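You operate a simulated robot arm through the tools that you are given. There is no shell and no other tool.

You are at the controls of a simulated robot arm. One attempt, no reset.

## Task
Run six stirred shots on the cell, then stand bottle 1 in PASS or FAIL.
Fine: PASS from a mean of 40 kV; shut the cover to start; stirrer off after. Set down upright: what you pick out.
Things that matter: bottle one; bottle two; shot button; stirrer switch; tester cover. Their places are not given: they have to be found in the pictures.

Only the result counts: the job must be done as asked and must still hold three seconds after the hand-in. Knocking over, shifting, dropping, spilling or breaking anything else fails it. Lids that push on must go on centred and level and be pressed home; caps that screw on are set level and turned clockwise until they are tight.

## Robot
A 5-joint arm with a two-finger parallel gripper, fixed in place. Base frame: the origin is at the foot of the arm, x ahead of it, y to its left, z up; the work surface is at about z = 0.002. Lengths are in m, angles in degrees, forces in N, time in s.
With the tool pointing down near the work surface it reaches from about 0.26 to 0.6 m from the base axis. Its first joint turns from -66.0 to 66.0 degrees. The tool tilts only in the upright plane through the base axis and itself; it spins freely about its own axis. Payload 1.57 kg.
The TCP is the grasp point between the finger pads, 0.03 m short of the fingertips. In the tool frame z runs along the fingers and y along their closing line. Largest opening 0.08 m; finger width 0.017, thickness 0.012; the body of the gripper, 0.04 by 0.082 m, starts 0.08 m behind the TCP.
Orientation is that of the tool frame in the base frame, as a unit quaternion [x, y, z, w]. With the fingers straight down and closing along the base's y, the tool's x points along the base's -x, its y along +y and its z along -z.

## Interface
- The arm moves only by the tool play_rows. Its argument "moves" is a list of rows, each a list of 7 numbers: the shift along the base's x, y, z in units of 25 mm (1.0 is 25 mm), then the turn, a rotation vector about the base's x, y, z in units of 4 degrees (1.0 is 4 degrees), then the opening, from 0 (shut) to 1 (fully open). In form: [[tx, ty, tz, rx, ry, rz, grip], ...]. A call has 1 to 20 rows; each row shifts and turns the commanded pose from where the row before left it. A call with a number of a shift or a turn outside -1 to 1 is refused whole. A row lasts 0.2 s, in which the tool goes at most 0.05 m and 8.6 degrees; a call with a longer step from one row to the next is refused whole, and so is a gripper value outside its range. A pose out of reach is approached as far as the arm can. The call stops where the force on the tool passes 40 N (or 10 N more than at its start, if that is more) or the arm is blocked; 0.2 s more then pass. Each finger travels about 0.153 m/s and halts on what it meets, pressing with about 31 N; the grip force reading is that of the motor and also rises with nothing between the fingers. The clock runs only during rows and for 0.2 s after the last one: add rows that do not move to give the fingers time. The reply holds the time, the measured pose of the TCP, the force on the tool along the base axes, the opening and the grip force, in the units named above and with some noise, with the torque about the TCP (base axes, N m) and any sound that the robot's microphone picked up, and new pictures: "pictures" is both (left out), scene, wrist or none.
- Cameras (640 x 400 px; columns grow to the right, rows downward): "scene" is fixed at [0.05, 0.4126, 0.5184]; the picture's right is [-0.55, -0.83, 0.00], its down [-0.54, 0.35, -0.77] and it looks along [0.64, -0.42, -0.64] (base axes); focal length 266 px, centre (320, 200). "wrist" rides on the gripper at [0.072, -0.007, -0.122] in the tool frame; the picture's right is [0.09, 1.00, 0.00], its down [-0.84, 0.08, -0.54] and it looks along [-0.54, 0.05, 0.84] (tool axes); focal length 238 px, centre (320, 200).
- point_at(camera, pixels): for up to 12 pixels [column, row] of the newest picture of that camera ("zoom" is the newest enlarged one), the place [x, y, z] in the base frame of the surface seen there, good to about 0.002 m. No time passes.
- enlarge(camera, box): a new picture of the part [left, top, right, bottom] of that camera's present view, enlarged. No time passes.
- finish_job(): hands the job in; it is judged then, once.

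Unless the task says otherwise, let go and move clear before handing in.

The tools are called after ">>>" by a JSON object that holds its "op" and its "data". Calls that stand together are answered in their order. play_rows: Moves the arm, as the interface text tells. Its arguments: {"type":"object","properties":{"moves":{"type":"array","items":{"type":"array","items":{"type":"number"}}},"pictures":{"type":"string","enum":["both","scene","wrist","none"]}},"required":["moves"]} The other tools are called the same way: point_at (camera, pixels) gives the place of the surface under pixels of a picture; enlarge (camera, box) takes an enlarged picture of a part of a camera's view; finish_job () hands the job in.

At the start:

```text
time: 0.0
tool_pos: [0.3711, 0.1784, 0.3474]
ee_rot: [-0.001, 1.0, 0.0, 0.0]
force: [0.5, -0.2, 0.5]
ft_torque: [0.02, 0.02, -0.02]
grip_width: 0.0799
finger_force: 0.1
```

scene: 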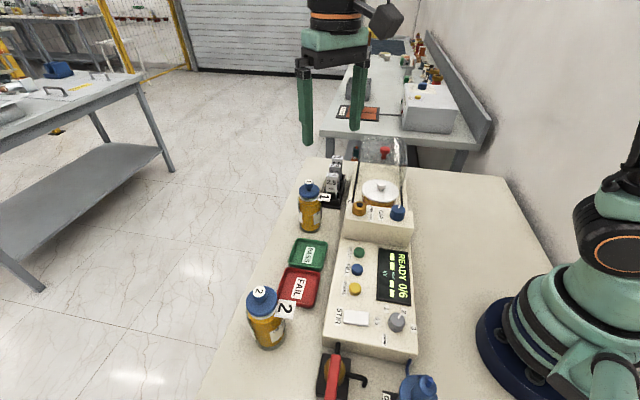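
wrist: 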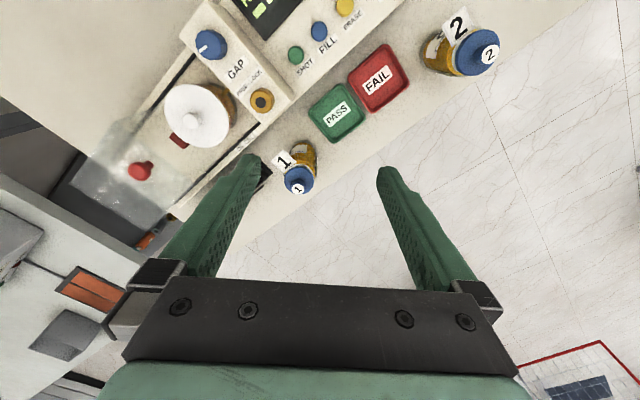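

The scene picture shows the tester with its display (READY 0/6 around 395,275), buttons near (357,255–290), a STIR switch near (355,317), bottles 1 and 2 at (310,205) and (265,315), and trays PASS/FAIL. I'll enlarge several parts before moving.

>>> {"op": "enlarge", "data": {"camera": "scene", "box": [300, 220, 440, 360]}}

>>> {"op": "enlarge", "data": {"camera": "scene", "box": [290, 120, 430, 240]}}

>>> {"op": "enlarge", "data": {"camera": "wrist", "box": [80, 0, 420, 210]}}

>>> {"op": "enlarge", "data": {"camera": "scene", "box": [300, 320, 460, 400]}}

```text
2.86 times, centred on (370, 290) of scene
```

zoom: 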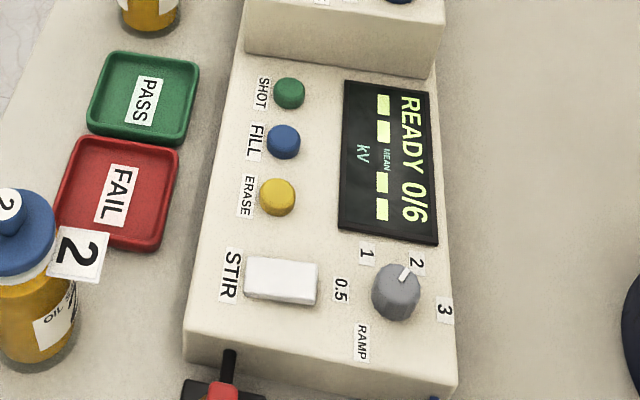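

```text
3.33 times, centred on (360, 180) of scene
```

zoom: 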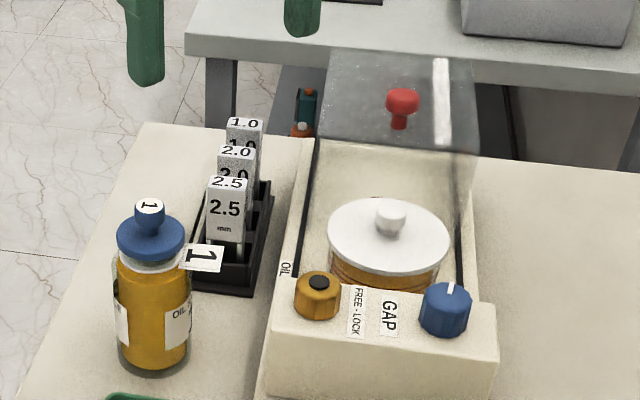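

```text
1.88 times, centred on (250, 105) of wrist
```

zoom: 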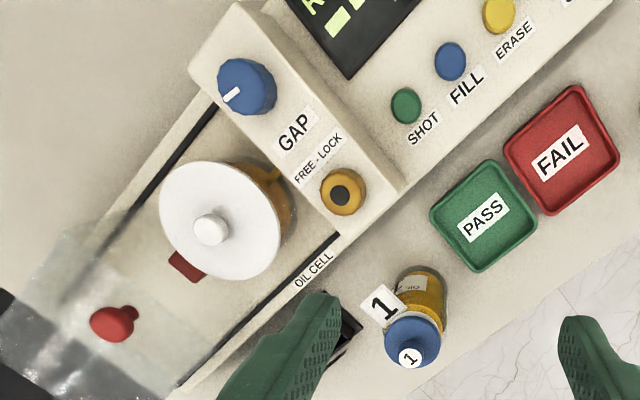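

```text
4.00 times, centred on (380, 360) of scene
```

zoom: 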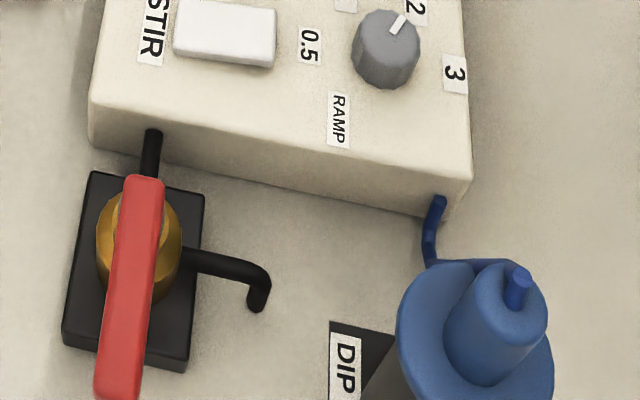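

The zooms show the clear cover with a red knob slid/tilted back beyond the cell (zoom ≈(400,100)), SHOT (green), FILL (blue), ERASE (yellow) buttons, and a STIR rocker. I'll measure their places.

>>> {"op": "point_at", "data": {"camera": "scene", "pixels": [[384, 150], [381, 186], [359, 252], [357, 269], [355, 288], [355, 317], [397, 320], [360, 209], [398, 212], [310, 185], [309, 250], [300, 287]]}}

>>> {"op": "point_at", "data": {"camera": "wrist", "pixels": [[140, 171], [190, 120], [296, 54], [319, 30], [261, 100], [208, 44], [300, 185], [335, 112], [378, 78], [486, 52], [90, 210], [180, 215]]}}

>>> {"op": "enlarge", "data": {"camera": "scene", "box": [335, 125, 425, 185]}}

>>> {"op": "enlarge", "data": {"camera": "wrist", "box": [60, 80, 260, 240]}}

```text
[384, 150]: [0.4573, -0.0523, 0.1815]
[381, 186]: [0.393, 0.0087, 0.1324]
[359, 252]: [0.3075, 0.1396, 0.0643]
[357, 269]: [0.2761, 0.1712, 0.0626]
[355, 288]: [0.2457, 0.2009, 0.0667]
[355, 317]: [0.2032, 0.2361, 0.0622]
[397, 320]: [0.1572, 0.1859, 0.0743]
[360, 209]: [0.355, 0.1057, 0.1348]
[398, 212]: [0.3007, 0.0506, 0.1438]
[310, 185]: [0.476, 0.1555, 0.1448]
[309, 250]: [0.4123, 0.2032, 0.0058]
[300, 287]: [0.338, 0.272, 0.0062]
```

```text
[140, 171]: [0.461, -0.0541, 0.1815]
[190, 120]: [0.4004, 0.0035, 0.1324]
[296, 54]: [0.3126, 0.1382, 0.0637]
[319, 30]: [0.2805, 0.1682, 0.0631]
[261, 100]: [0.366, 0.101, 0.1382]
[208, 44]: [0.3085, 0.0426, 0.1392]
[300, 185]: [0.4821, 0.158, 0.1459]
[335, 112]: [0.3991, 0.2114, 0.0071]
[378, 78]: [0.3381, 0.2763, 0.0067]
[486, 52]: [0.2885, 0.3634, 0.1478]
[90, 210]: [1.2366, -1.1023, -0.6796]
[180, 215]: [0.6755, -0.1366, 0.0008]
```

```text
6.67 times, centred on (380, 155) of scene
```

zoom: 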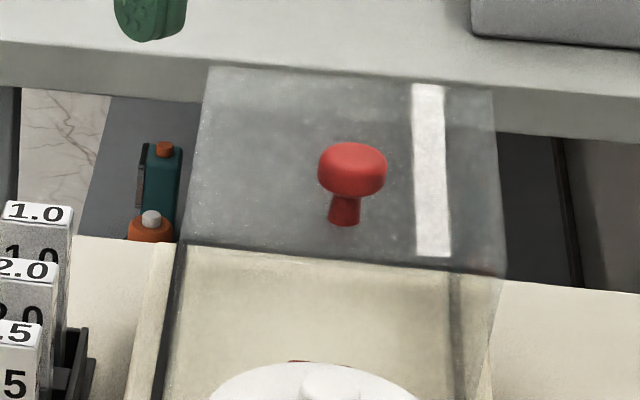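

```text
2.50 times, centred on (160, 160) of wrist
```

zoom: 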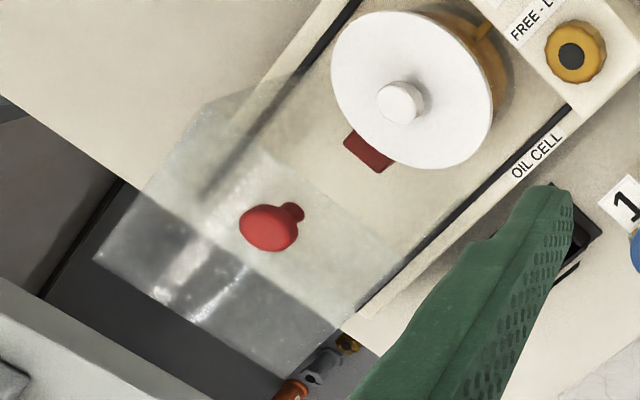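

The cover rides on rails running from the knob (0.459,-0.053) toward the cell (-x,+y). I want a closer look at the STIR switch and at the cover edges.

>>> {"op": "enlarge", "data": {"camera": "scene", "box": [330, 295, 390, 335]}}

>>> {"op": "point_at", "data": {"camera": "zoom", "pixels": [[160, 150], [160, 280], [270, 180], [270, 300], [380, 190], [380, 310], [215, 170], [215, 290], [325, 180], [325, 300], [100, 200], [500, 250]]}}

>>> {"op": "enlarge", "data": {"camera": "wrist", "box": [60, 80, 260, 240]}}

>>> {"op": "enlarge", "data": {"camera": "scene", "box": [335, 240, 425, 300]}}

```text
10.00 times, centred on (360, 315) of scene
```

zoom: 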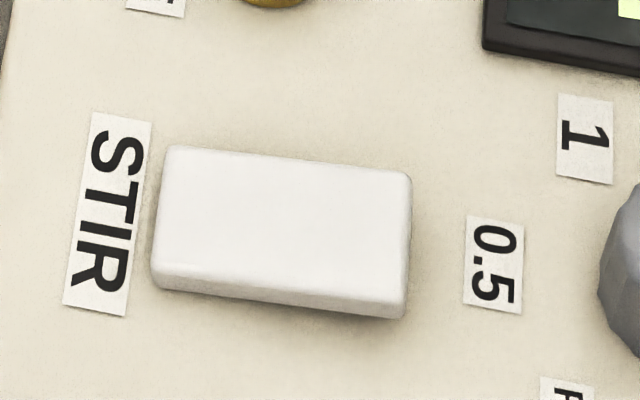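

```text
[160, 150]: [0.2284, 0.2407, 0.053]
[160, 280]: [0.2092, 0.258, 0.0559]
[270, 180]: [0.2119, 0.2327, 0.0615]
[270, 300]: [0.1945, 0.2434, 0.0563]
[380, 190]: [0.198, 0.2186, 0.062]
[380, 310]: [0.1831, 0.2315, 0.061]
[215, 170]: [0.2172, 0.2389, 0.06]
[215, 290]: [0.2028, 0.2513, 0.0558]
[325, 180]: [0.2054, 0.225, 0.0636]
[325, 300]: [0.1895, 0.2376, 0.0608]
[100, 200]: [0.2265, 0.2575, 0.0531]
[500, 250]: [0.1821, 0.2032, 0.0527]
```

```text
2.50 times, centred on (160, 160) of wrist
```

zoom: 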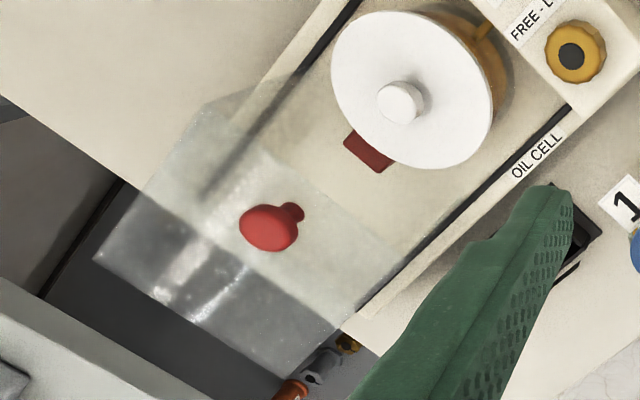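

```text
6.67 times, centred on (380, 270) of scene
```

zoom: 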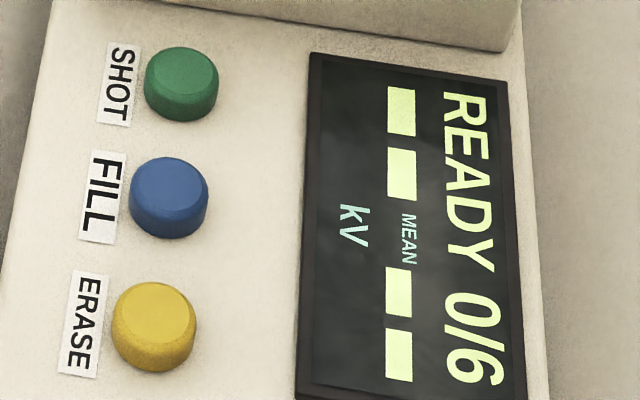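

The STIR rocker's far end (near "0.5") seems a bit higher than the end by the STIR label. I'll sample more points to be sure of its tilt.

>>> {"op": "enlarge", "data": {"camera": "scene", "box": [340, 302, 376, 330]}}

>>> {"op": "point_at", "data": {"camera": "scene", "pixels": [[347, 313], [347, 317], [347, 320], [351, 313], [351, 317], [351, 321], [364, 314], [364, 318], [364, 322], [368, 315], [368, 319], [368, 322]]}}

>>> {"op": "point_at", "data": {"camera": "scene", "pixels": [[384, 147], [383, 155], [360, 160], [405, 164], [345, 205], [345, 160], [408, 190], [350, 190], [412, 210], [336, 170], [333, 195], [323, 200]]}}

```text
14.29 times, centred on (358, 316) of scene
```

zoom: 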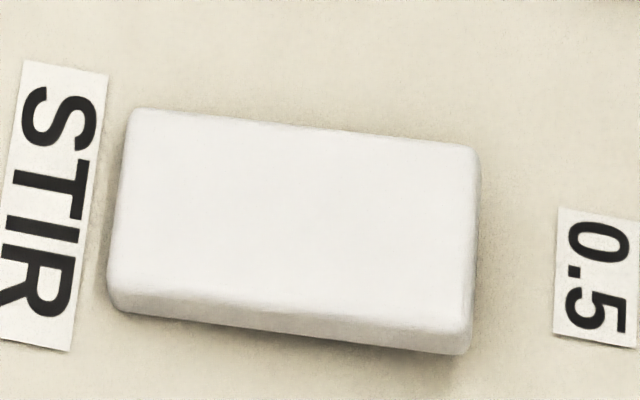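

```text
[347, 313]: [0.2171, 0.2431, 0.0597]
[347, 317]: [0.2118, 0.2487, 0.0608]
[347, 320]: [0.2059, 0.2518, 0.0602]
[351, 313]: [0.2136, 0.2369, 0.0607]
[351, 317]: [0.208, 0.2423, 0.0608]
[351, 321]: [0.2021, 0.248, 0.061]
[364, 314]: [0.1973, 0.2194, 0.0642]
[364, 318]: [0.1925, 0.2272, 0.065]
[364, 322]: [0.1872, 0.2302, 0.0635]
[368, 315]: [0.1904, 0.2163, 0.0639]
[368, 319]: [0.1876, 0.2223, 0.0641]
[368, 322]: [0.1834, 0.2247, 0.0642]
```

```text
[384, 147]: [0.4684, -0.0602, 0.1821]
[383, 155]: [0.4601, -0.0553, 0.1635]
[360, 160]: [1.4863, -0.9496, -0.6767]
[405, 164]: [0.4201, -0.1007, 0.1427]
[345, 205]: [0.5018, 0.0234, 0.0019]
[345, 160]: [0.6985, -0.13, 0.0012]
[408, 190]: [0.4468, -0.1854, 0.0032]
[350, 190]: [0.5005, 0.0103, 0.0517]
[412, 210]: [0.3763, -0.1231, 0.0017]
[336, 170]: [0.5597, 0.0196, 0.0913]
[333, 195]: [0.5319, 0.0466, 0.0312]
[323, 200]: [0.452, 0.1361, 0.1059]
```

The rocker's label end sits at z≈0.060 and its other end at z≈0.064, so the raised end (≈[0.190,0.224]) is the one to press to switch it. First I'll move above the cover's red knob (≈[0.46,-0.054,0.18]), turning the fingers to close along the rails.

>>> {"op": "play_rows", "data": {"moves": [[0.297, -0.773, -0.25, 0, 0, 0.9375, 1], [0.297, -0.773, -0.25, 0, 0, 0.9375, 1], [0.297, -0.773, -0.25, 0, 0, 0.9375, 1], [0.297, -0.773, -0.25, 0, 0, 0.9375, 1], [0.297, -0.773, -0.25, 0, 0, 0.9375, 1], [0.297, -0.773, -0.25, 0, 0, 0.9375, 1], [0.297, -0.773, -0.25, 0, 0, 0.9375, 1], [0.297, -0.773, -0.25, 0, 0, 0.9375, 1], [0.297, -0.773, -0.25, 0, 0, 0.9375, 1], [0.297, -0.773, -0.25, 0, 0, 0.9375, 1], [0.297, -0.773, -0.25, 0, 0, 0.9375, 1], [0.297, -0.773, -0.25, 0, 0, 0.9375, 1], [0, 0, 0, 0, 0, 0, 1]]}}

```text
time: 2.8
tool_pos: [0.4594, -0.0539, 0.2713]
ee_rot: [-0.383, 0.924, 0.0, 0.001]
force: [-0.5, 0.6, -0.2]
ft_torque: [0.0, 0.01, -0.01]
grip_width: 0.0801
finger_force: 0.1
```

scene: 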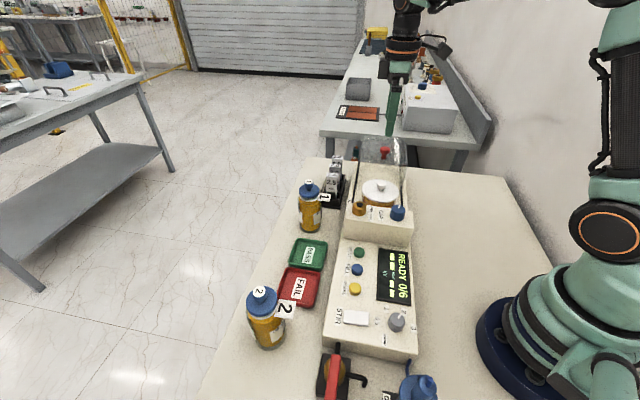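
wrist: 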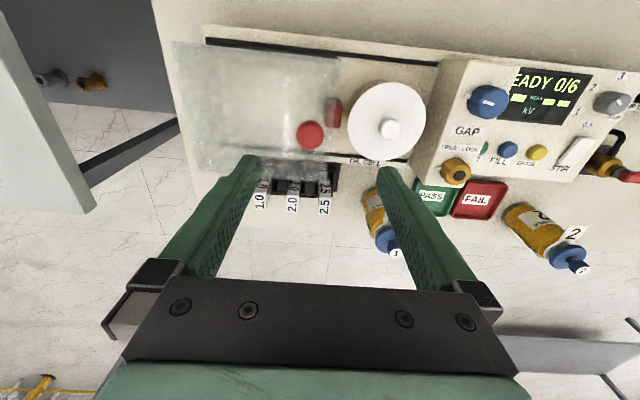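

The knob is at wrist pixel (310,135), between the fingers. I'll re-measure it and the cover before going down.

>>> {"op": "point_at", "data": {"camera": "wrist", "pixels": [[310, 134], [302, 134], [318, 134], [310, 126], [310, 143], [390, 128], [333, 108], [330, 160], [280, 150], [192, 150], [437, 130], [456, 170]]}}

>>> {"op": "enlarge", "data": {"camera": "wrist", "box": [160, 20, 480, 220]}}

>>> {"op": "enlarge", "data": {"camera": "scene", "box": [330, 120, 430, 240]}}

```text
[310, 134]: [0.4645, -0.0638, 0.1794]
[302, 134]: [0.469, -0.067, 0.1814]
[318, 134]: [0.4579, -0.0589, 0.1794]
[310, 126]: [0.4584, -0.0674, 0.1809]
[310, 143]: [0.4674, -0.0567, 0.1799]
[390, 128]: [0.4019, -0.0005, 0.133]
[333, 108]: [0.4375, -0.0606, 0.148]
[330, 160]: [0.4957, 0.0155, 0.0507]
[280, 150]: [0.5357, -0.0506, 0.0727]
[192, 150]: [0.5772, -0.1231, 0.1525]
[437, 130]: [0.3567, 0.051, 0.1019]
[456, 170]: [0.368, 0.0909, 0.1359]
```

```text
2.00 times, centred on (320, 120) of wrist
```

zoom: 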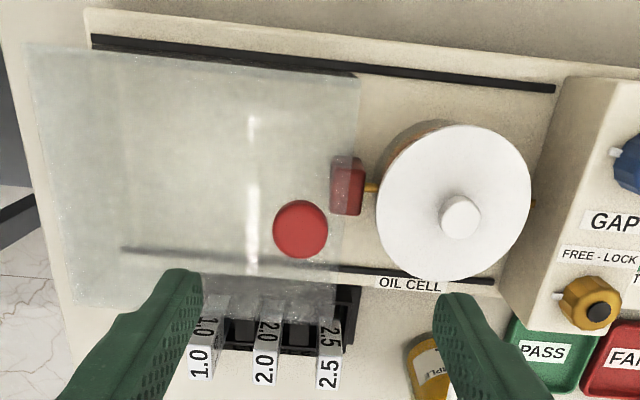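

```text
3.33 times, centred on (380, 180) of scene
```

zoom: 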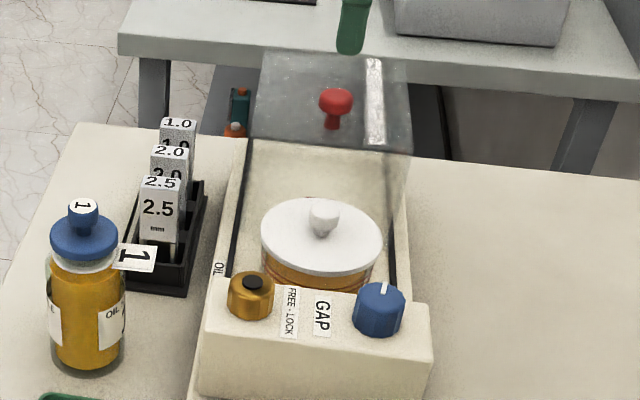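

Seen from above, the knob's centre is about (0.463,-0.062), top z≈0.181; the cover top is about z≈0.15. I'll descend so the fingertips straddle the knob head while staying above the cover.

>>> {"op": "play_rows", "data": {"moves": [[0.036, -0.08, -0.86, 0, 0, 0, 1], [0.036, -0.08, -0.86, 0, 0, 0, 1], [0.036, -0.08, -0.86, 0, 0, 0, 1], [0.036, -0.08, -0.86, 0, 0, 0, 1], [0, 0, 0, 0, 0, 0, 1]]}}

```text
time: 4.0
tool_pos: [0.4614, -0.0611, 0.1856]
ee_rot: [-0.383, 0.924, -0.001, 0.0]
force: [0.0, -0.2, -0.1]
ft_torque: [0.01, -0.02, 0.0]
grip_width: 0.08
finger_force: 0.1
```

scene: 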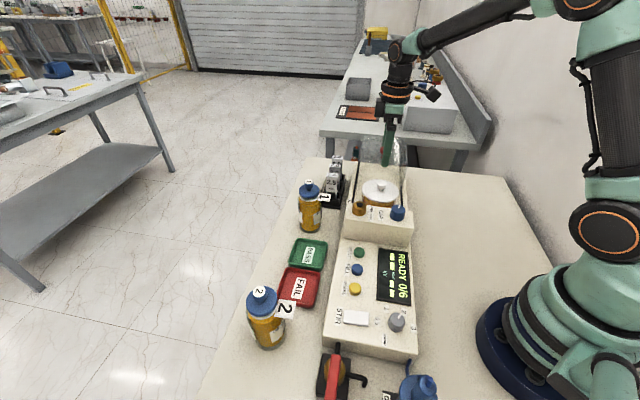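
wrist: 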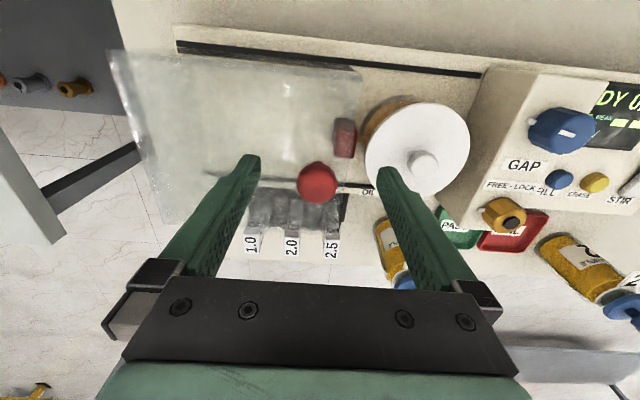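

The knob at (317,183) is centred between the pads. I'll bring the fingers in to cage it with a small clearance (0.032 m), then slide the cover along (-x,+y).

>>> {"op": "play_rows", "data": {"moves": [[0, 0, 0, 0, 0, 0, 0.4], [0, 0, 0, 0, 0, 0, 0.4], [0, 0, 0, 0, 0, 0, 0.4]], "pictures": "wrist"}}

```text
time: 4.8
tool_pos: [0.4616, -0.0614, 0.1866]
ee_rot: [-0.382, 0.924, -0.001, 0.0]
force: [0.0, 0.3, 0.5]
ft_torque: [-0.03, -0.01, -0.02]
grip_width: 0.0321
finger_force: 0.1
```

wrist: 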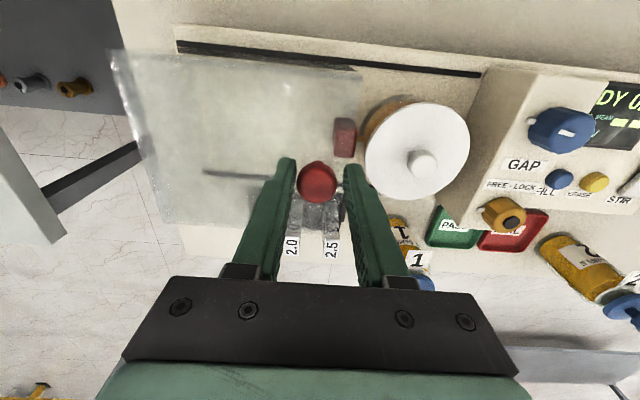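

The fingers cage the knob without touching. I'll start the slide gently and check the force.

>>> {"op": "play_rows", "data": {"moves": [[-0.3536, 0.3536, 0, 0, 0, 0, 0.4], [-0.3536, 0.3536, 0, 0, 0, 0, 0.4], [-0.3536, 0.3536, 0, 0, 0, 0, 0.4]]}}

```text
time: 5.6
tool_pos: [0.4356, -0.034, 0.1866]
ee_rot: [-0.383, 0.924, -0.001, 0.0]
force: [0.3, -0.2, 0.3]
ft_torque: [-0.05, -0.02, -0.01]
grip_width: 0.0324
finger_force: 0.2
```

scene: 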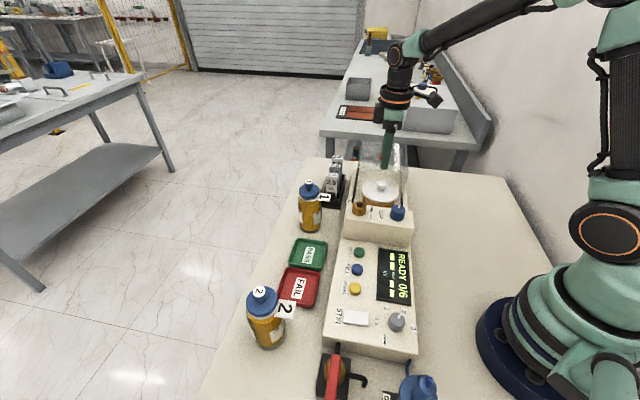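
wrist: 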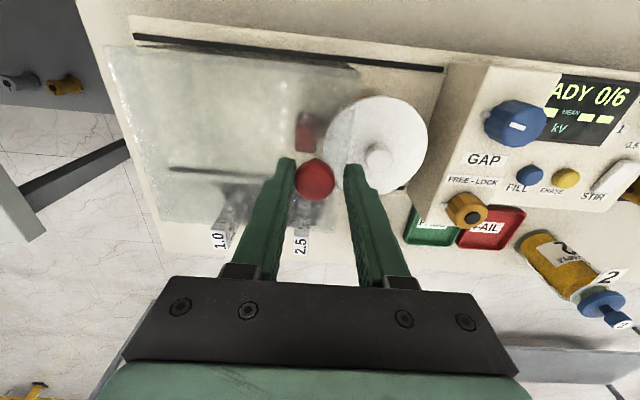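

The cover slides freely over the cell (its front edge now at wrist ≈(355,110)). I'll carry on toward the stop.

>>> {"op": "play_rows", "data": {"moves": [[-0.3536, 0.3536, 0, 0, 0, 0, 0.4], [-0.3536, 0.3536, 0, 0, 0, 0, 0.4], [-0.3536, 0.3536, 0, 0, 0, 0, 0.4], [-0.2, 0.2, 0, 0, 0, 0, 0.4]]}}

```text
time: 6.6
tool_pos: [0.4052, -0.0044, 0.1866]
ee_rot: [-0.383, 0.924, 0.0, 0.001]
force: [0.0, 0.3, 0.3]
ft_torque: [0.01, 0.0, -0.02]
grip_width: 0.0325
finger_force: 0.2
```

scene: 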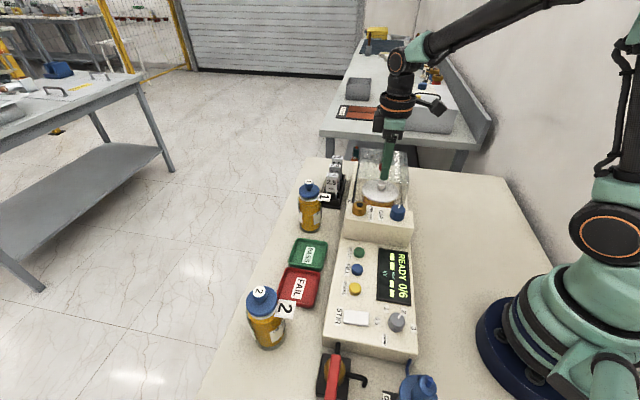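
wrist: 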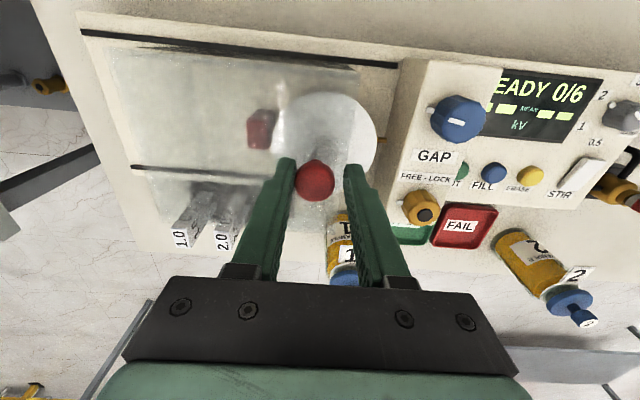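

Still sliding free; the cover's front edge (≈(355,110)) has roughly 0.03–0.04 m to the block. I'll continue in smaller steps.

>>> {"op": "play_rows", "data": {"moves": [[-0.2, 0.2, 0, 0, 0, 0, 0.4], [-0.2, 0.2, 0, 0, 0, 0, 0.4], [-0.2, 0.2, 0, 0, 0, 0, 0.4], [-0.15, 0.15, 0, 0, 0, 0, 0.4]]}}

```text
time: 7.6
tool_pos: [0.3856, 0.0149, 0.1874]
ee_rot: [-0.383, 0.924, 0.0, 0.0]
force: [1.3, -0.5, 0.1]
ft_torque: [-0.02, 0.0, -0.01]
grip_width: 0.0323
finger_force: 0.0
```

scene: 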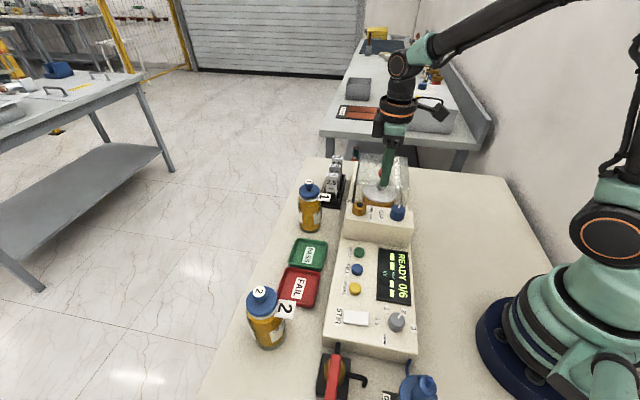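
wrist: 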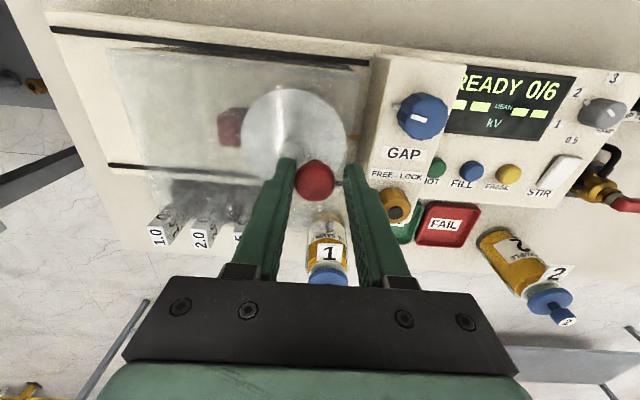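

Front edge of the cover is now close to the block (≈(360,90)); a slight 1.3 N drag. I'll advance in small steps until it meets the stop.

>>> {"op": "play_rows", "data": {"moves": [[-0.1, 0.1, 0, 0, 0, 0, 0.4], [-0.1, 0.1, 0, 0, 0, 0, 0.4], [-0.1, 0.1, 0, 0, 0, 0, 0.4], [-0.1, 0.1, 0, 0, 0, 0, 0.4]]}}

```text
time: 8.6
tool_pos: [0.376, 0.0255, 0.1861]
ee_rot: [-0.383, 0.924, 0.0, 0.0]
force: [0.7, -0.5, -1.0]
ft_torque: [0.01, 0.01, 0.0]
grip_width: 0.0325
finger_force: 0.1
```

scene: 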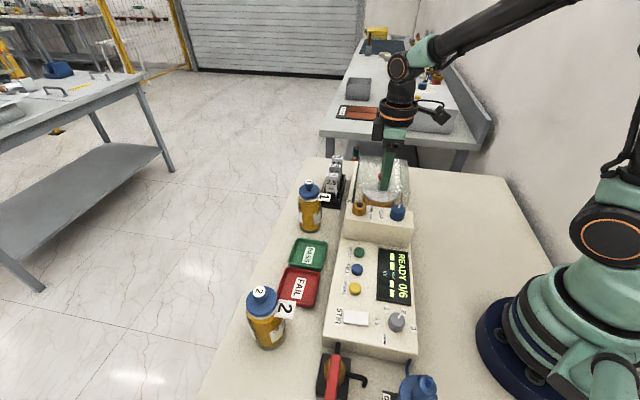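
wrist: 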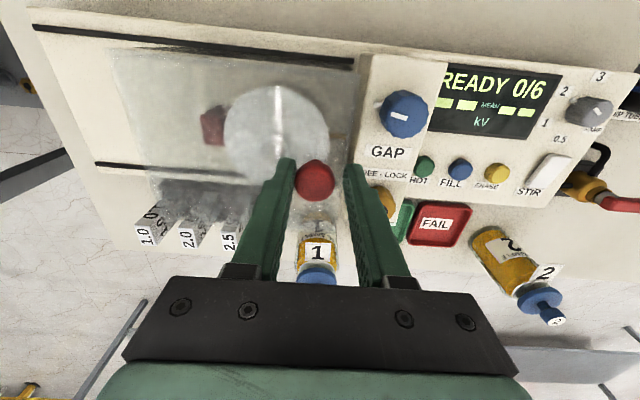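

The cover edge is near the block face; I'll zoom in to judge the remaining gap.

>>> {"op": "enlarge", "data": {"camera": "wrist", "box": [260, 40, 440, 200]}}

>>> {"op": "enlarge", "data": {"camera": "scene", "box": [335, 140, 425, 240]}}

```text
2.50 times, centred on (350, 120) of wrist
```

zoom: 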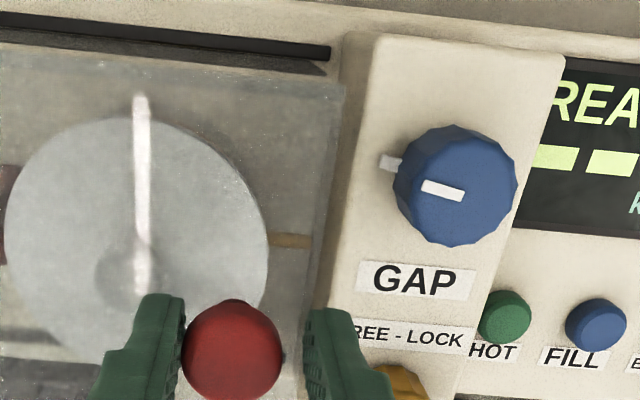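

```text
4.00 times, centred on (380, 190) of scene
```

zoom: 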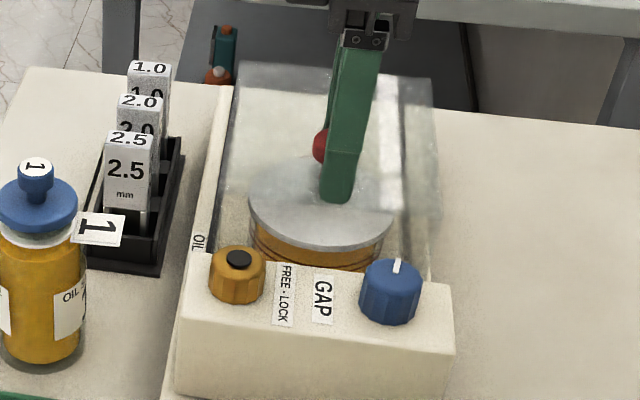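

There is still a small gap between cover edge and block. I'll keep advancing in small steps until the stop is felt.

>>> {"op": "play_rows", "data": {"moves": [[-0.1, 0.1, 0, 0, 0, 0, 0.4], [-0.1, 0.1, 0, 0, 0, 0, 0.4], [-0.1, 0.1, 0, 0, 0, 0, 0.4], [-0.1, 0.1, 0, 0, 0, 0, 0.4]]}}

```text
time: 9.6
tool_pos: [0.3679, 0.0343, 0.1874]
ee_rot: [-0.383, 0.924, -0.001, 0.002]
force: [9.6, -7.2, -3.7]
ft_torque: [-0.01, -0.14, 0.05]
grip_width: 0.0425
finger_force: 6.2
```

scene: 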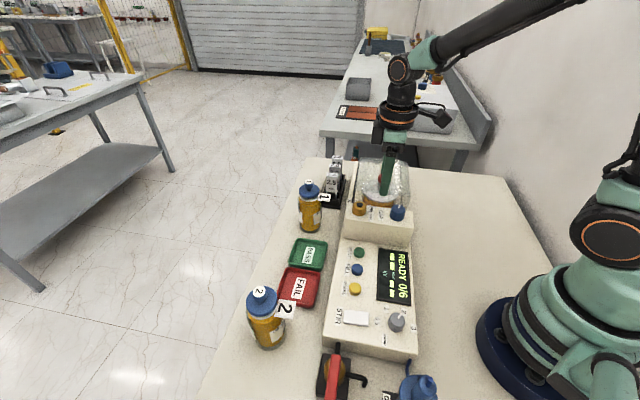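
wrist: 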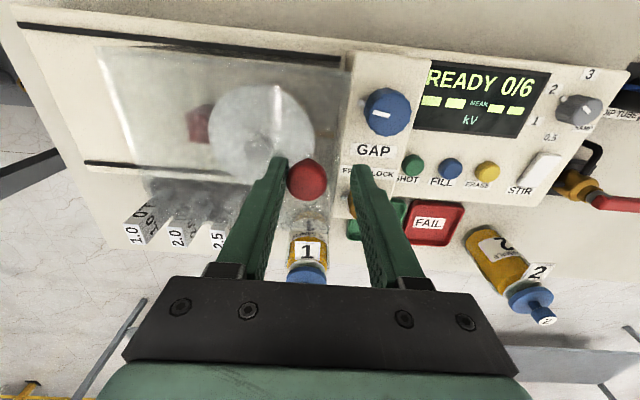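

Contact: force rose to about 12 N and the fingers were spread to 0.0425, so the cover is against its stop. I'll back off slightly, open, lift, and look.

>>> {"op": "play_rows", "data": {"moves": [[0.15, -0.15, 0, 0, 0, 0, 0.6], [0, 0, 0, 0, 0, 0, 0.8], [0, 0, 0.8, 0, 0, 0, 0.8], [0, 0, 1, 0, 0, 0, 0.8], [0, 0, 1, 0, 0, 0, 0.8]]}}

```text
time: 10.8
tool_pos: [0.3697, 0.0318, 0.2571]
ee_rot: [-0.384, 0.923, 0.0, -0.001]
force: [0.1, -0.7, 0.2]
ft_torque: [0.02, -0.02, 0.01]
grip_width: 0.064
finger_force: 0.0
```

scene: 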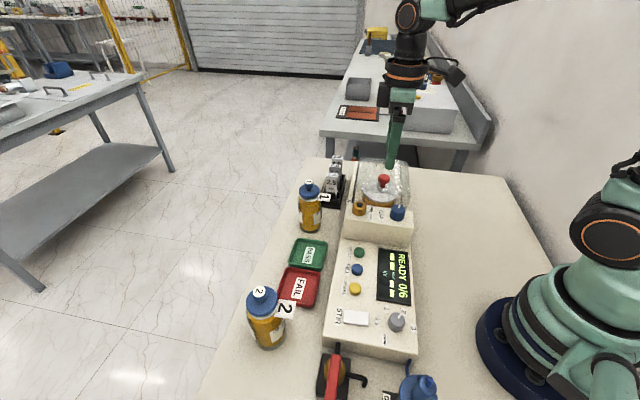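
wrist: 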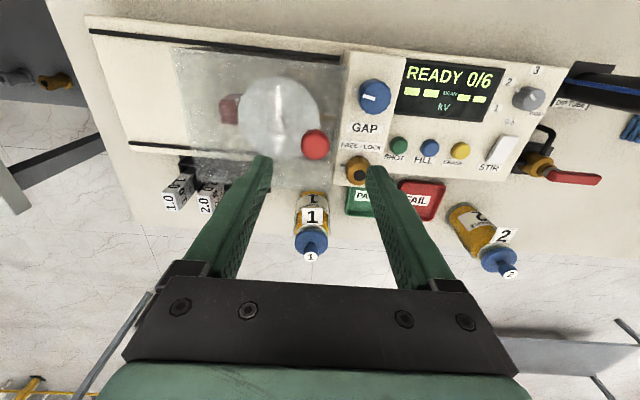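

The cover now covers the cell. I'll verify it with a zoom and check the heights of the lever valve and dip tube near the STIR switch before moving there.

>>> {"op": "enlarge", "data": {"camera": "scene", "box": [335, 140, 425, 240]}}

>>> {"op": "point_at", "data": {"camera": "scene", "pixels": [[336, 365], [333, 390], [337, 348], [360, 380], [418, 385], [428, 380], [397, 318], [385, 180], [410, 345], [338, 352]]}}

>>> {"op": "enlarge", "data": {"camera": "wrist", "box": [320, 40, 640, 220]}}

```text
4.00 times, centred on (380, 190) of scene
```

zoom: 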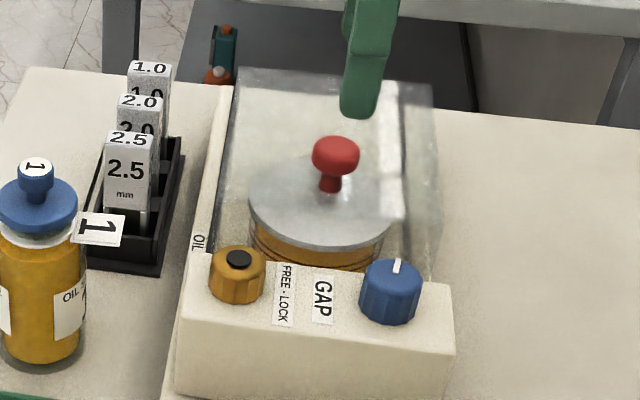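

```text
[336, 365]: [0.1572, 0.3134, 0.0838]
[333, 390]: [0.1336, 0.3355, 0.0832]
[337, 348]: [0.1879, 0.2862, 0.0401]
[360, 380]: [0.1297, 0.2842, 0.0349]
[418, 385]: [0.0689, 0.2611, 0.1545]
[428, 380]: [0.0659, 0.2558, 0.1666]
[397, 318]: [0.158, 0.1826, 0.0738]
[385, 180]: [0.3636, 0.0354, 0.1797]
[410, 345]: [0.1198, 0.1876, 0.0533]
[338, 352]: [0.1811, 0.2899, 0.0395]
```

```text
2.00 times, centred on (480, 130) of wrist
```

zoom: 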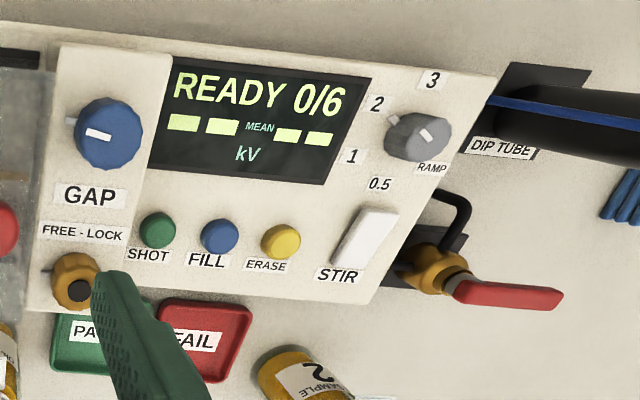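

The cover is shut over the cell (knob at [0.364,0.035]). I'll now close the fingers and travel high to above the raised end of the STIR rocker (≈[0.190,0.225]).

>>> {"op": "play_rows", "data": {"moves": [[-0.6, 0.644, 0, 0, 0, 0, 0], [-0.6, 0.644, 0, 0, 0, 0, 0], [-0.6, 0.644, 0, 0, 0, 0, 0], [-0.6, 0.644, 0, 0, 0, 0, 0], [-0.6, 0.644, 0, 0, 0, 0, 0], [-0.6, 0.644, 0, 0, 0, 0, 0], [-0.6, 0.644, 0, 0, 0, 0, 0], [-0.6, 0.644, 0, 0, 0, 0, 0], [-0.6, 0.644, 0, 0, 0, 0, 0], [-0.6, 0.644, 0, 0, 0, 0, 0], [-0.6, 0.644, 0, 0, 0, 0, 0], [-0.6, 0.644, 0, 0, 0, 0, 0], [0, 0, -1, 0, 0, 0, 0], [0, 0, -1, 0, 0, 0, 0], [0, 0, -1, 0, 0, 0, 0], [0, 0, -1, 0, 0, 0, 0], [0, 0, -0.8, 0, 0, 0, 0]]}}

```text
time: 14.4
tool_pos: [0.1892, 0.2235, 0.1361]
ee_rot: [-0.383, 0.924, 0.0, -0.001]
force: [0.2, 0.3, 0.6]
ft_torque: [-0.02, 0.05, -0.01]
grip_width: 0.0
finger_force: 21.8
```

scene: 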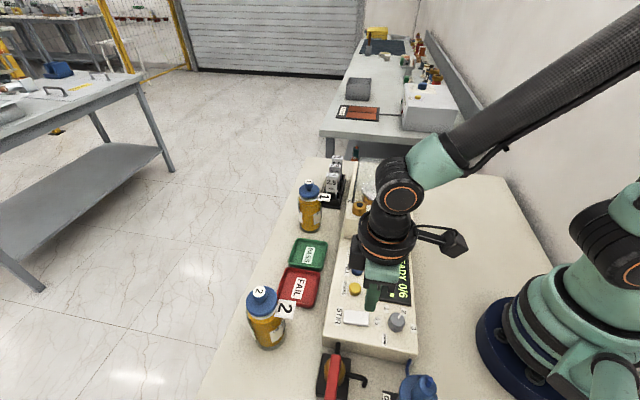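
wrist: 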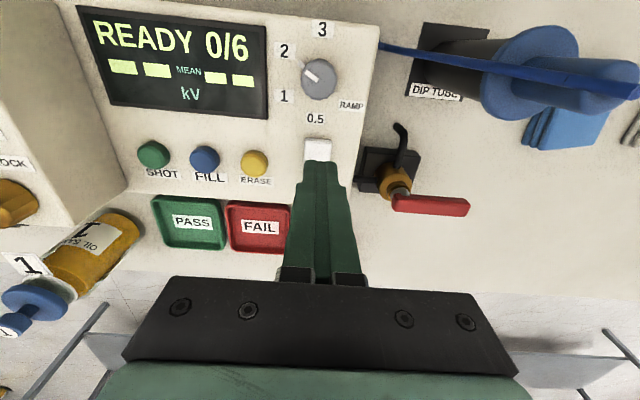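

The fingertips hover over the rocker; its visible end is at wrist (318,148). I'll measure that end precisely before pressing.

>>> {"op": "enlarge", "data": {"camera": "wrist", "box": [270, 110, 370, 190]}}

>>> {"op": "point_at", "data": {"camera": "wrist", "pixels": [[318, 140], [318, 144], [318, 149], [318, 155], [308, 148], [329, 148], [306, 156], [331, 156]]}}

```text
5.00 times, centred on (320, 150) of wrist
```

zoom: 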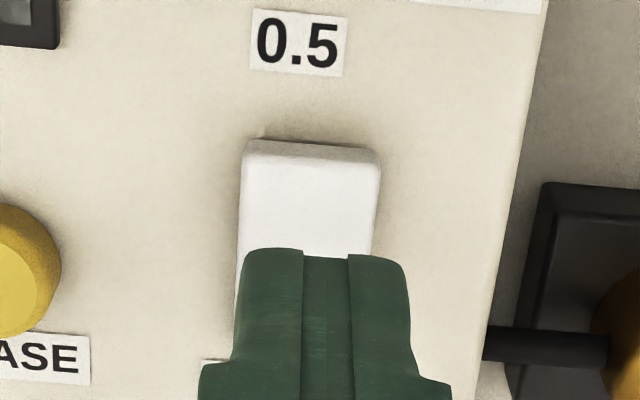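

```text
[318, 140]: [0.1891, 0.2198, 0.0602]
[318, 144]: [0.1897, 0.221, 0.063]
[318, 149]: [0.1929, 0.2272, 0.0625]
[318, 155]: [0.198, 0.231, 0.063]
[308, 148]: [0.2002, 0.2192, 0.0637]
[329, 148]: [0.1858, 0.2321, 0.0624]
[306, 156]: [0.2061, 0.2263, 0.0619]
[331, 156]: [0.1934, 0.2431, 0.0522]
```

The raised end's edge is at ≈(0.189,0.220); the fingertips are over it. I'll go down to just above, then press in small steps.

>>> {"op": "play_rows", "data": {"moves": [[0.05, 0.06, -0.76, 0, 0, 0, 0], [0, 0, -0.7, 0, 0, 0, 0], [0, 0, -0.08, 0, 0, 0, 0], [0, 0, -0.08, 0, 0, 0, 0], [0, 0, -0.08, 0, 0, 0, 0]]}}

```text
time: 15.6
tool_pos: [0.1913, 0.225, 0.0933]
ee_rot: [-0.382, 0.924, 0.0, 0.001]
force: [0.0, 0.6, 0.4]
ft_torque: [0.02, 0.01, -0.03]
grip_width: 0.0
finger_force: 21.0
```

scene: 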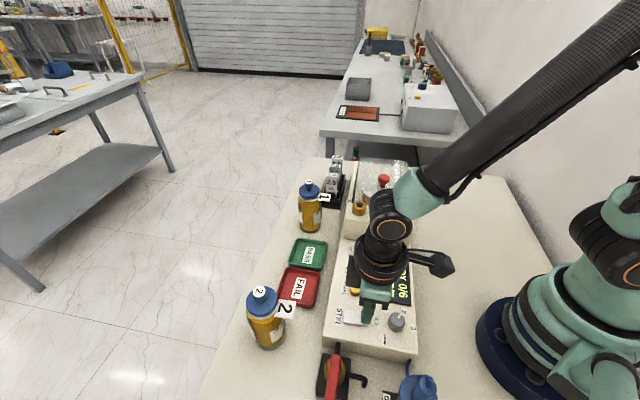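
wrist: 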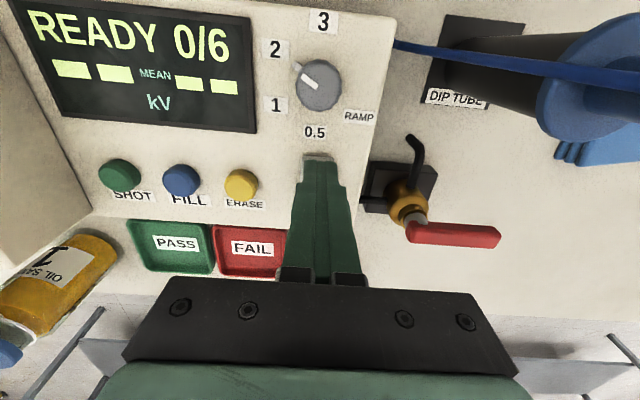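

No contact yet at tip z≈0.063. I'll press on in 1–2 mm steps.

>>> {"op": "play_rows", "data": {"moves": [[0, 0, -0.06, 0, 0, 0, 0], [0, 0, -0.06, 0, 0, 0, 0], [0, 0, -0.06, 0, 0, 0, 0]], "pictures": "wrist"}}

```text
time: 16.4
tool_pos: [0.1913, 0.2248, 0.0894]
ee_rot: [-0.383, 0.924, -0.001, 0.0]
force: [0.4, -9.0, 19.1]
ft_torque: [-0.19, -0.12, 0.14]
grip_width: 0.0001
finger_force: 21.1
```

wrist: 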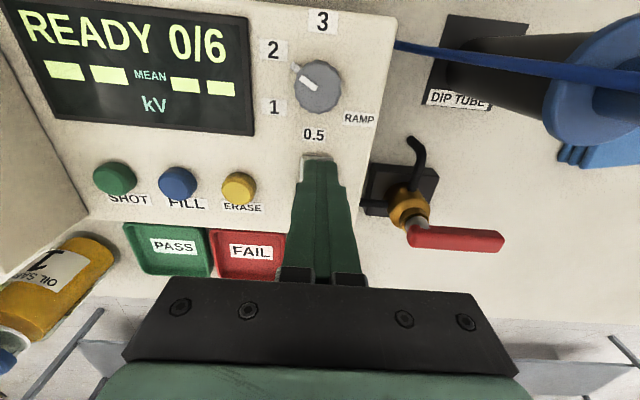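

19 N at tip z≈0.059 — the rocker has likely moved. I'll lift and check its tilt.

>>> {"op": "play_rows", "data": {"moves": [[0, 0, 0.4, 0, 0, 0, 0], [0, 0, 0.8, 0, 0, 0, 0], [0.3, -0.3, 1, 0, 0, 0, 0], [0.8, -0.8, 0.5, 0, 0, 0, 0], [0.8, -0.8, 0, 0, 0, 0, 0], [0.8, -0.8, 0, 0, 0, 0, 0]]}}

>>> {"op": "enlarge", "data": {"camera": "scene", "box": [300, 220, 440, 360]}}

```text
time: 17.8
tool_pos: [0.258, 0.1555, 0.1561]
ee_rot: [-0.384, 0.923, 0.0, -0.001]
force: [0.5, 0.9, -0.3]
ft_torque: [-0.02, -0.03, 0.02]
grip_width: 0.0
finger_force: 21.3
```

scene: 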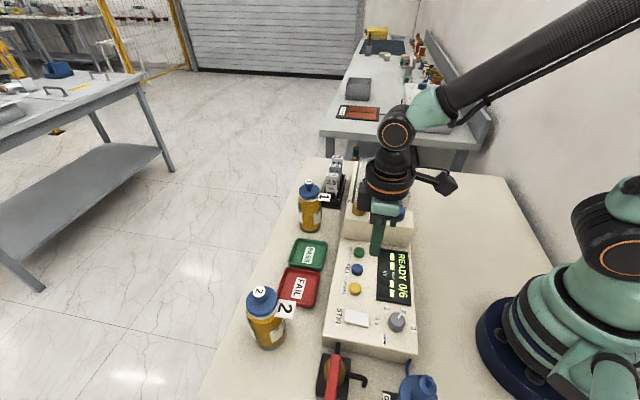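
wrist: 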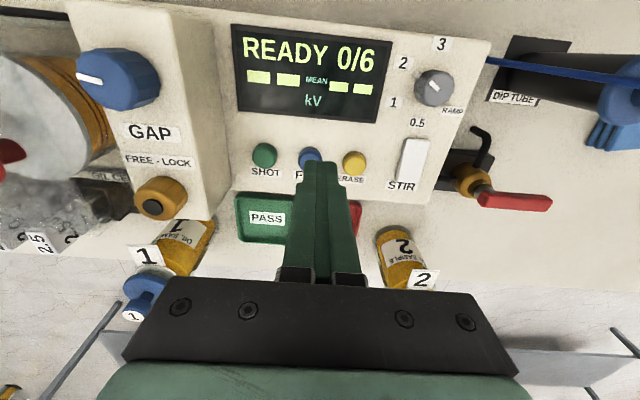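

```text
2.86 times, centred on (370, 290) of scene
```

zoom: 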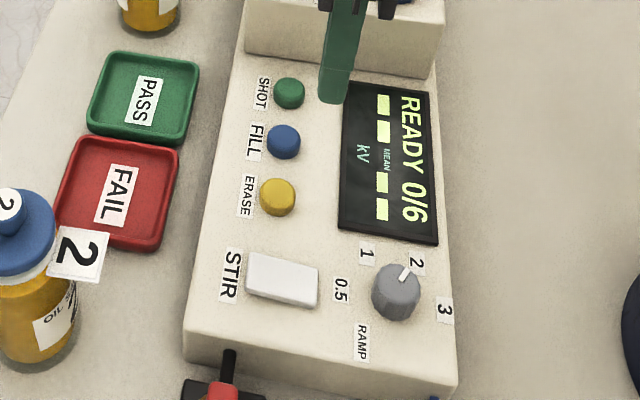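

>>> {"op": "enlarge", "data": {"camera": "scene", "box": [340, 302, 376, 330]}}

>>> {"op": "point_at", "data": {"camera": "scene", "pixels": [[348, 312], [348, 316], [348, 319], [351, 313], [351, 317], [351, 321], [364, 314], [364, 318], [364, 322], [368, 315], [368, 319], [367, 322]]}}

>>> {"op": "enlarge", "data": {"camera": "scene", "box": [335, 140, 425, 240]}}

```text
14.29 times, centred on (358, 316) of scene
```

zoom: 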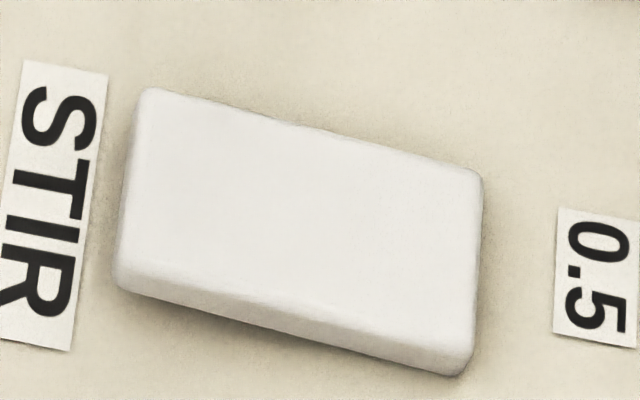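

```text
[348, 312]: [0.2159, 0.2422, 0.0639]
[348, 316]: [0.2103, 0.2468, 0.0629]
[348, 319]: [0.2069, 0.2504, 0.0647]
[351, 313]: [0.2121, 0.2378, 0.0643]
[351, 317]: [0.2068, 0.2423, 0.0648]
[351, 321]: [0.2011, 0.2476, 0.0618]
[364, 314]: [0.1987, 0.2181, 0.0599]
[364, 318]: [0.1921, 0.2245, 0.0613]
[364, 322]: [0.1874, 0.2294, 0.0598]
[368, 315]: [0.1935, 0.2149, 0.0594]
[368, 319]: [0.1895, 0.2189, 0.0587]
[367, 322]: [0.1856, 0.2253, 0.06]
```

```text
4.00 times, centred on (380, 190) of scene
```

zoom: 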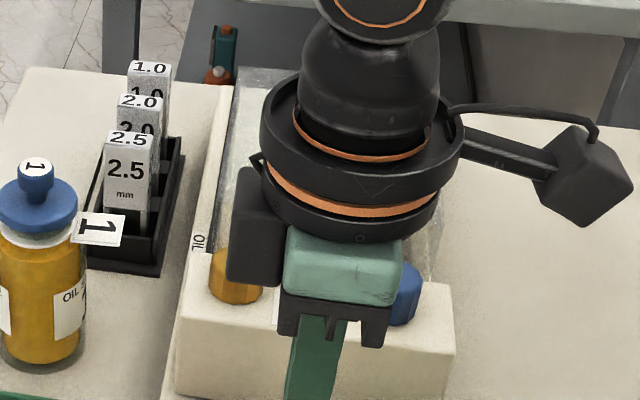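

The rocker has flipped: label end now z≈0.064, other end ≈0.060. I'll check the display and the cell for any sign that the stirrer is on.

>>> {"op": "enlarge", "data": {"camera": "wrist", "box": [220, 10, 480, 200]}}

>>> {"op": "enlarge", "data": {"camera": "wrist", "box": [0, 20, 200, 260]}}

>>> {"op": "point_at", "data": {"camera": "wrist", "pixels": [[264, 153], [258, 153], [270, 153], [264, 148], [264, 160], [309, 154], [354, 162], [250, 160]]}}

```text
2.11 times, centred on (350, 105) of wrist
```

zoom: 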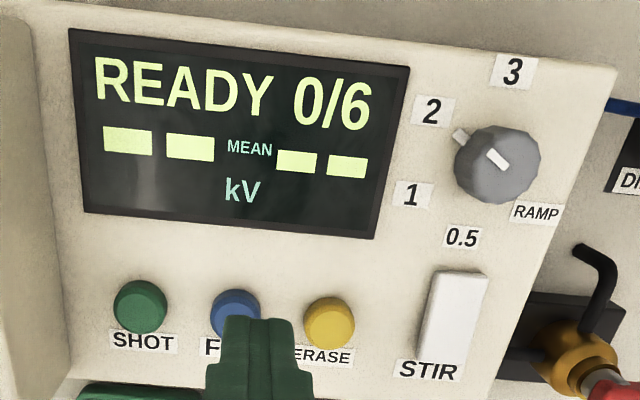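

```text
1.67 times, centred on (100, 140) of wrist
```

zoom: 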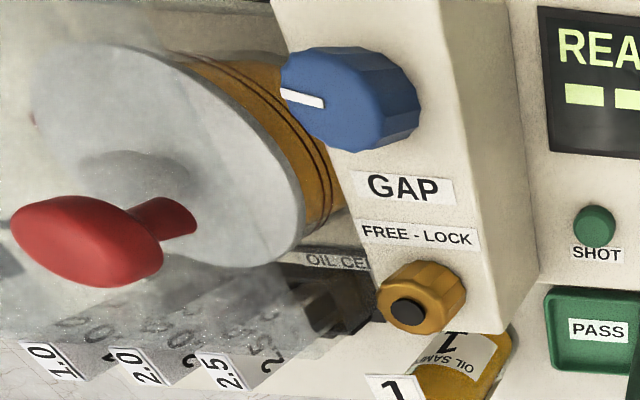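

```text
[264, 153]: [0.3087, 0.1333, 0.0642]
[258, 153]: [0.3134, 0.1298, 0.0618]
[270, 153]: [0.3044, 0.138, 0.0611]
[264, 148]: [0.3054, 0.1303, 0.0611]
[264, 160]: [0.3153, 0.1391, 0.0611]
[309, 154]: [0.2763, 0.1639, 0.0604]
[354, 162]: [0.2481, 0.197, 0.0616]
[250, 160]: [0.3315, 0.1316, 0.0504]
```

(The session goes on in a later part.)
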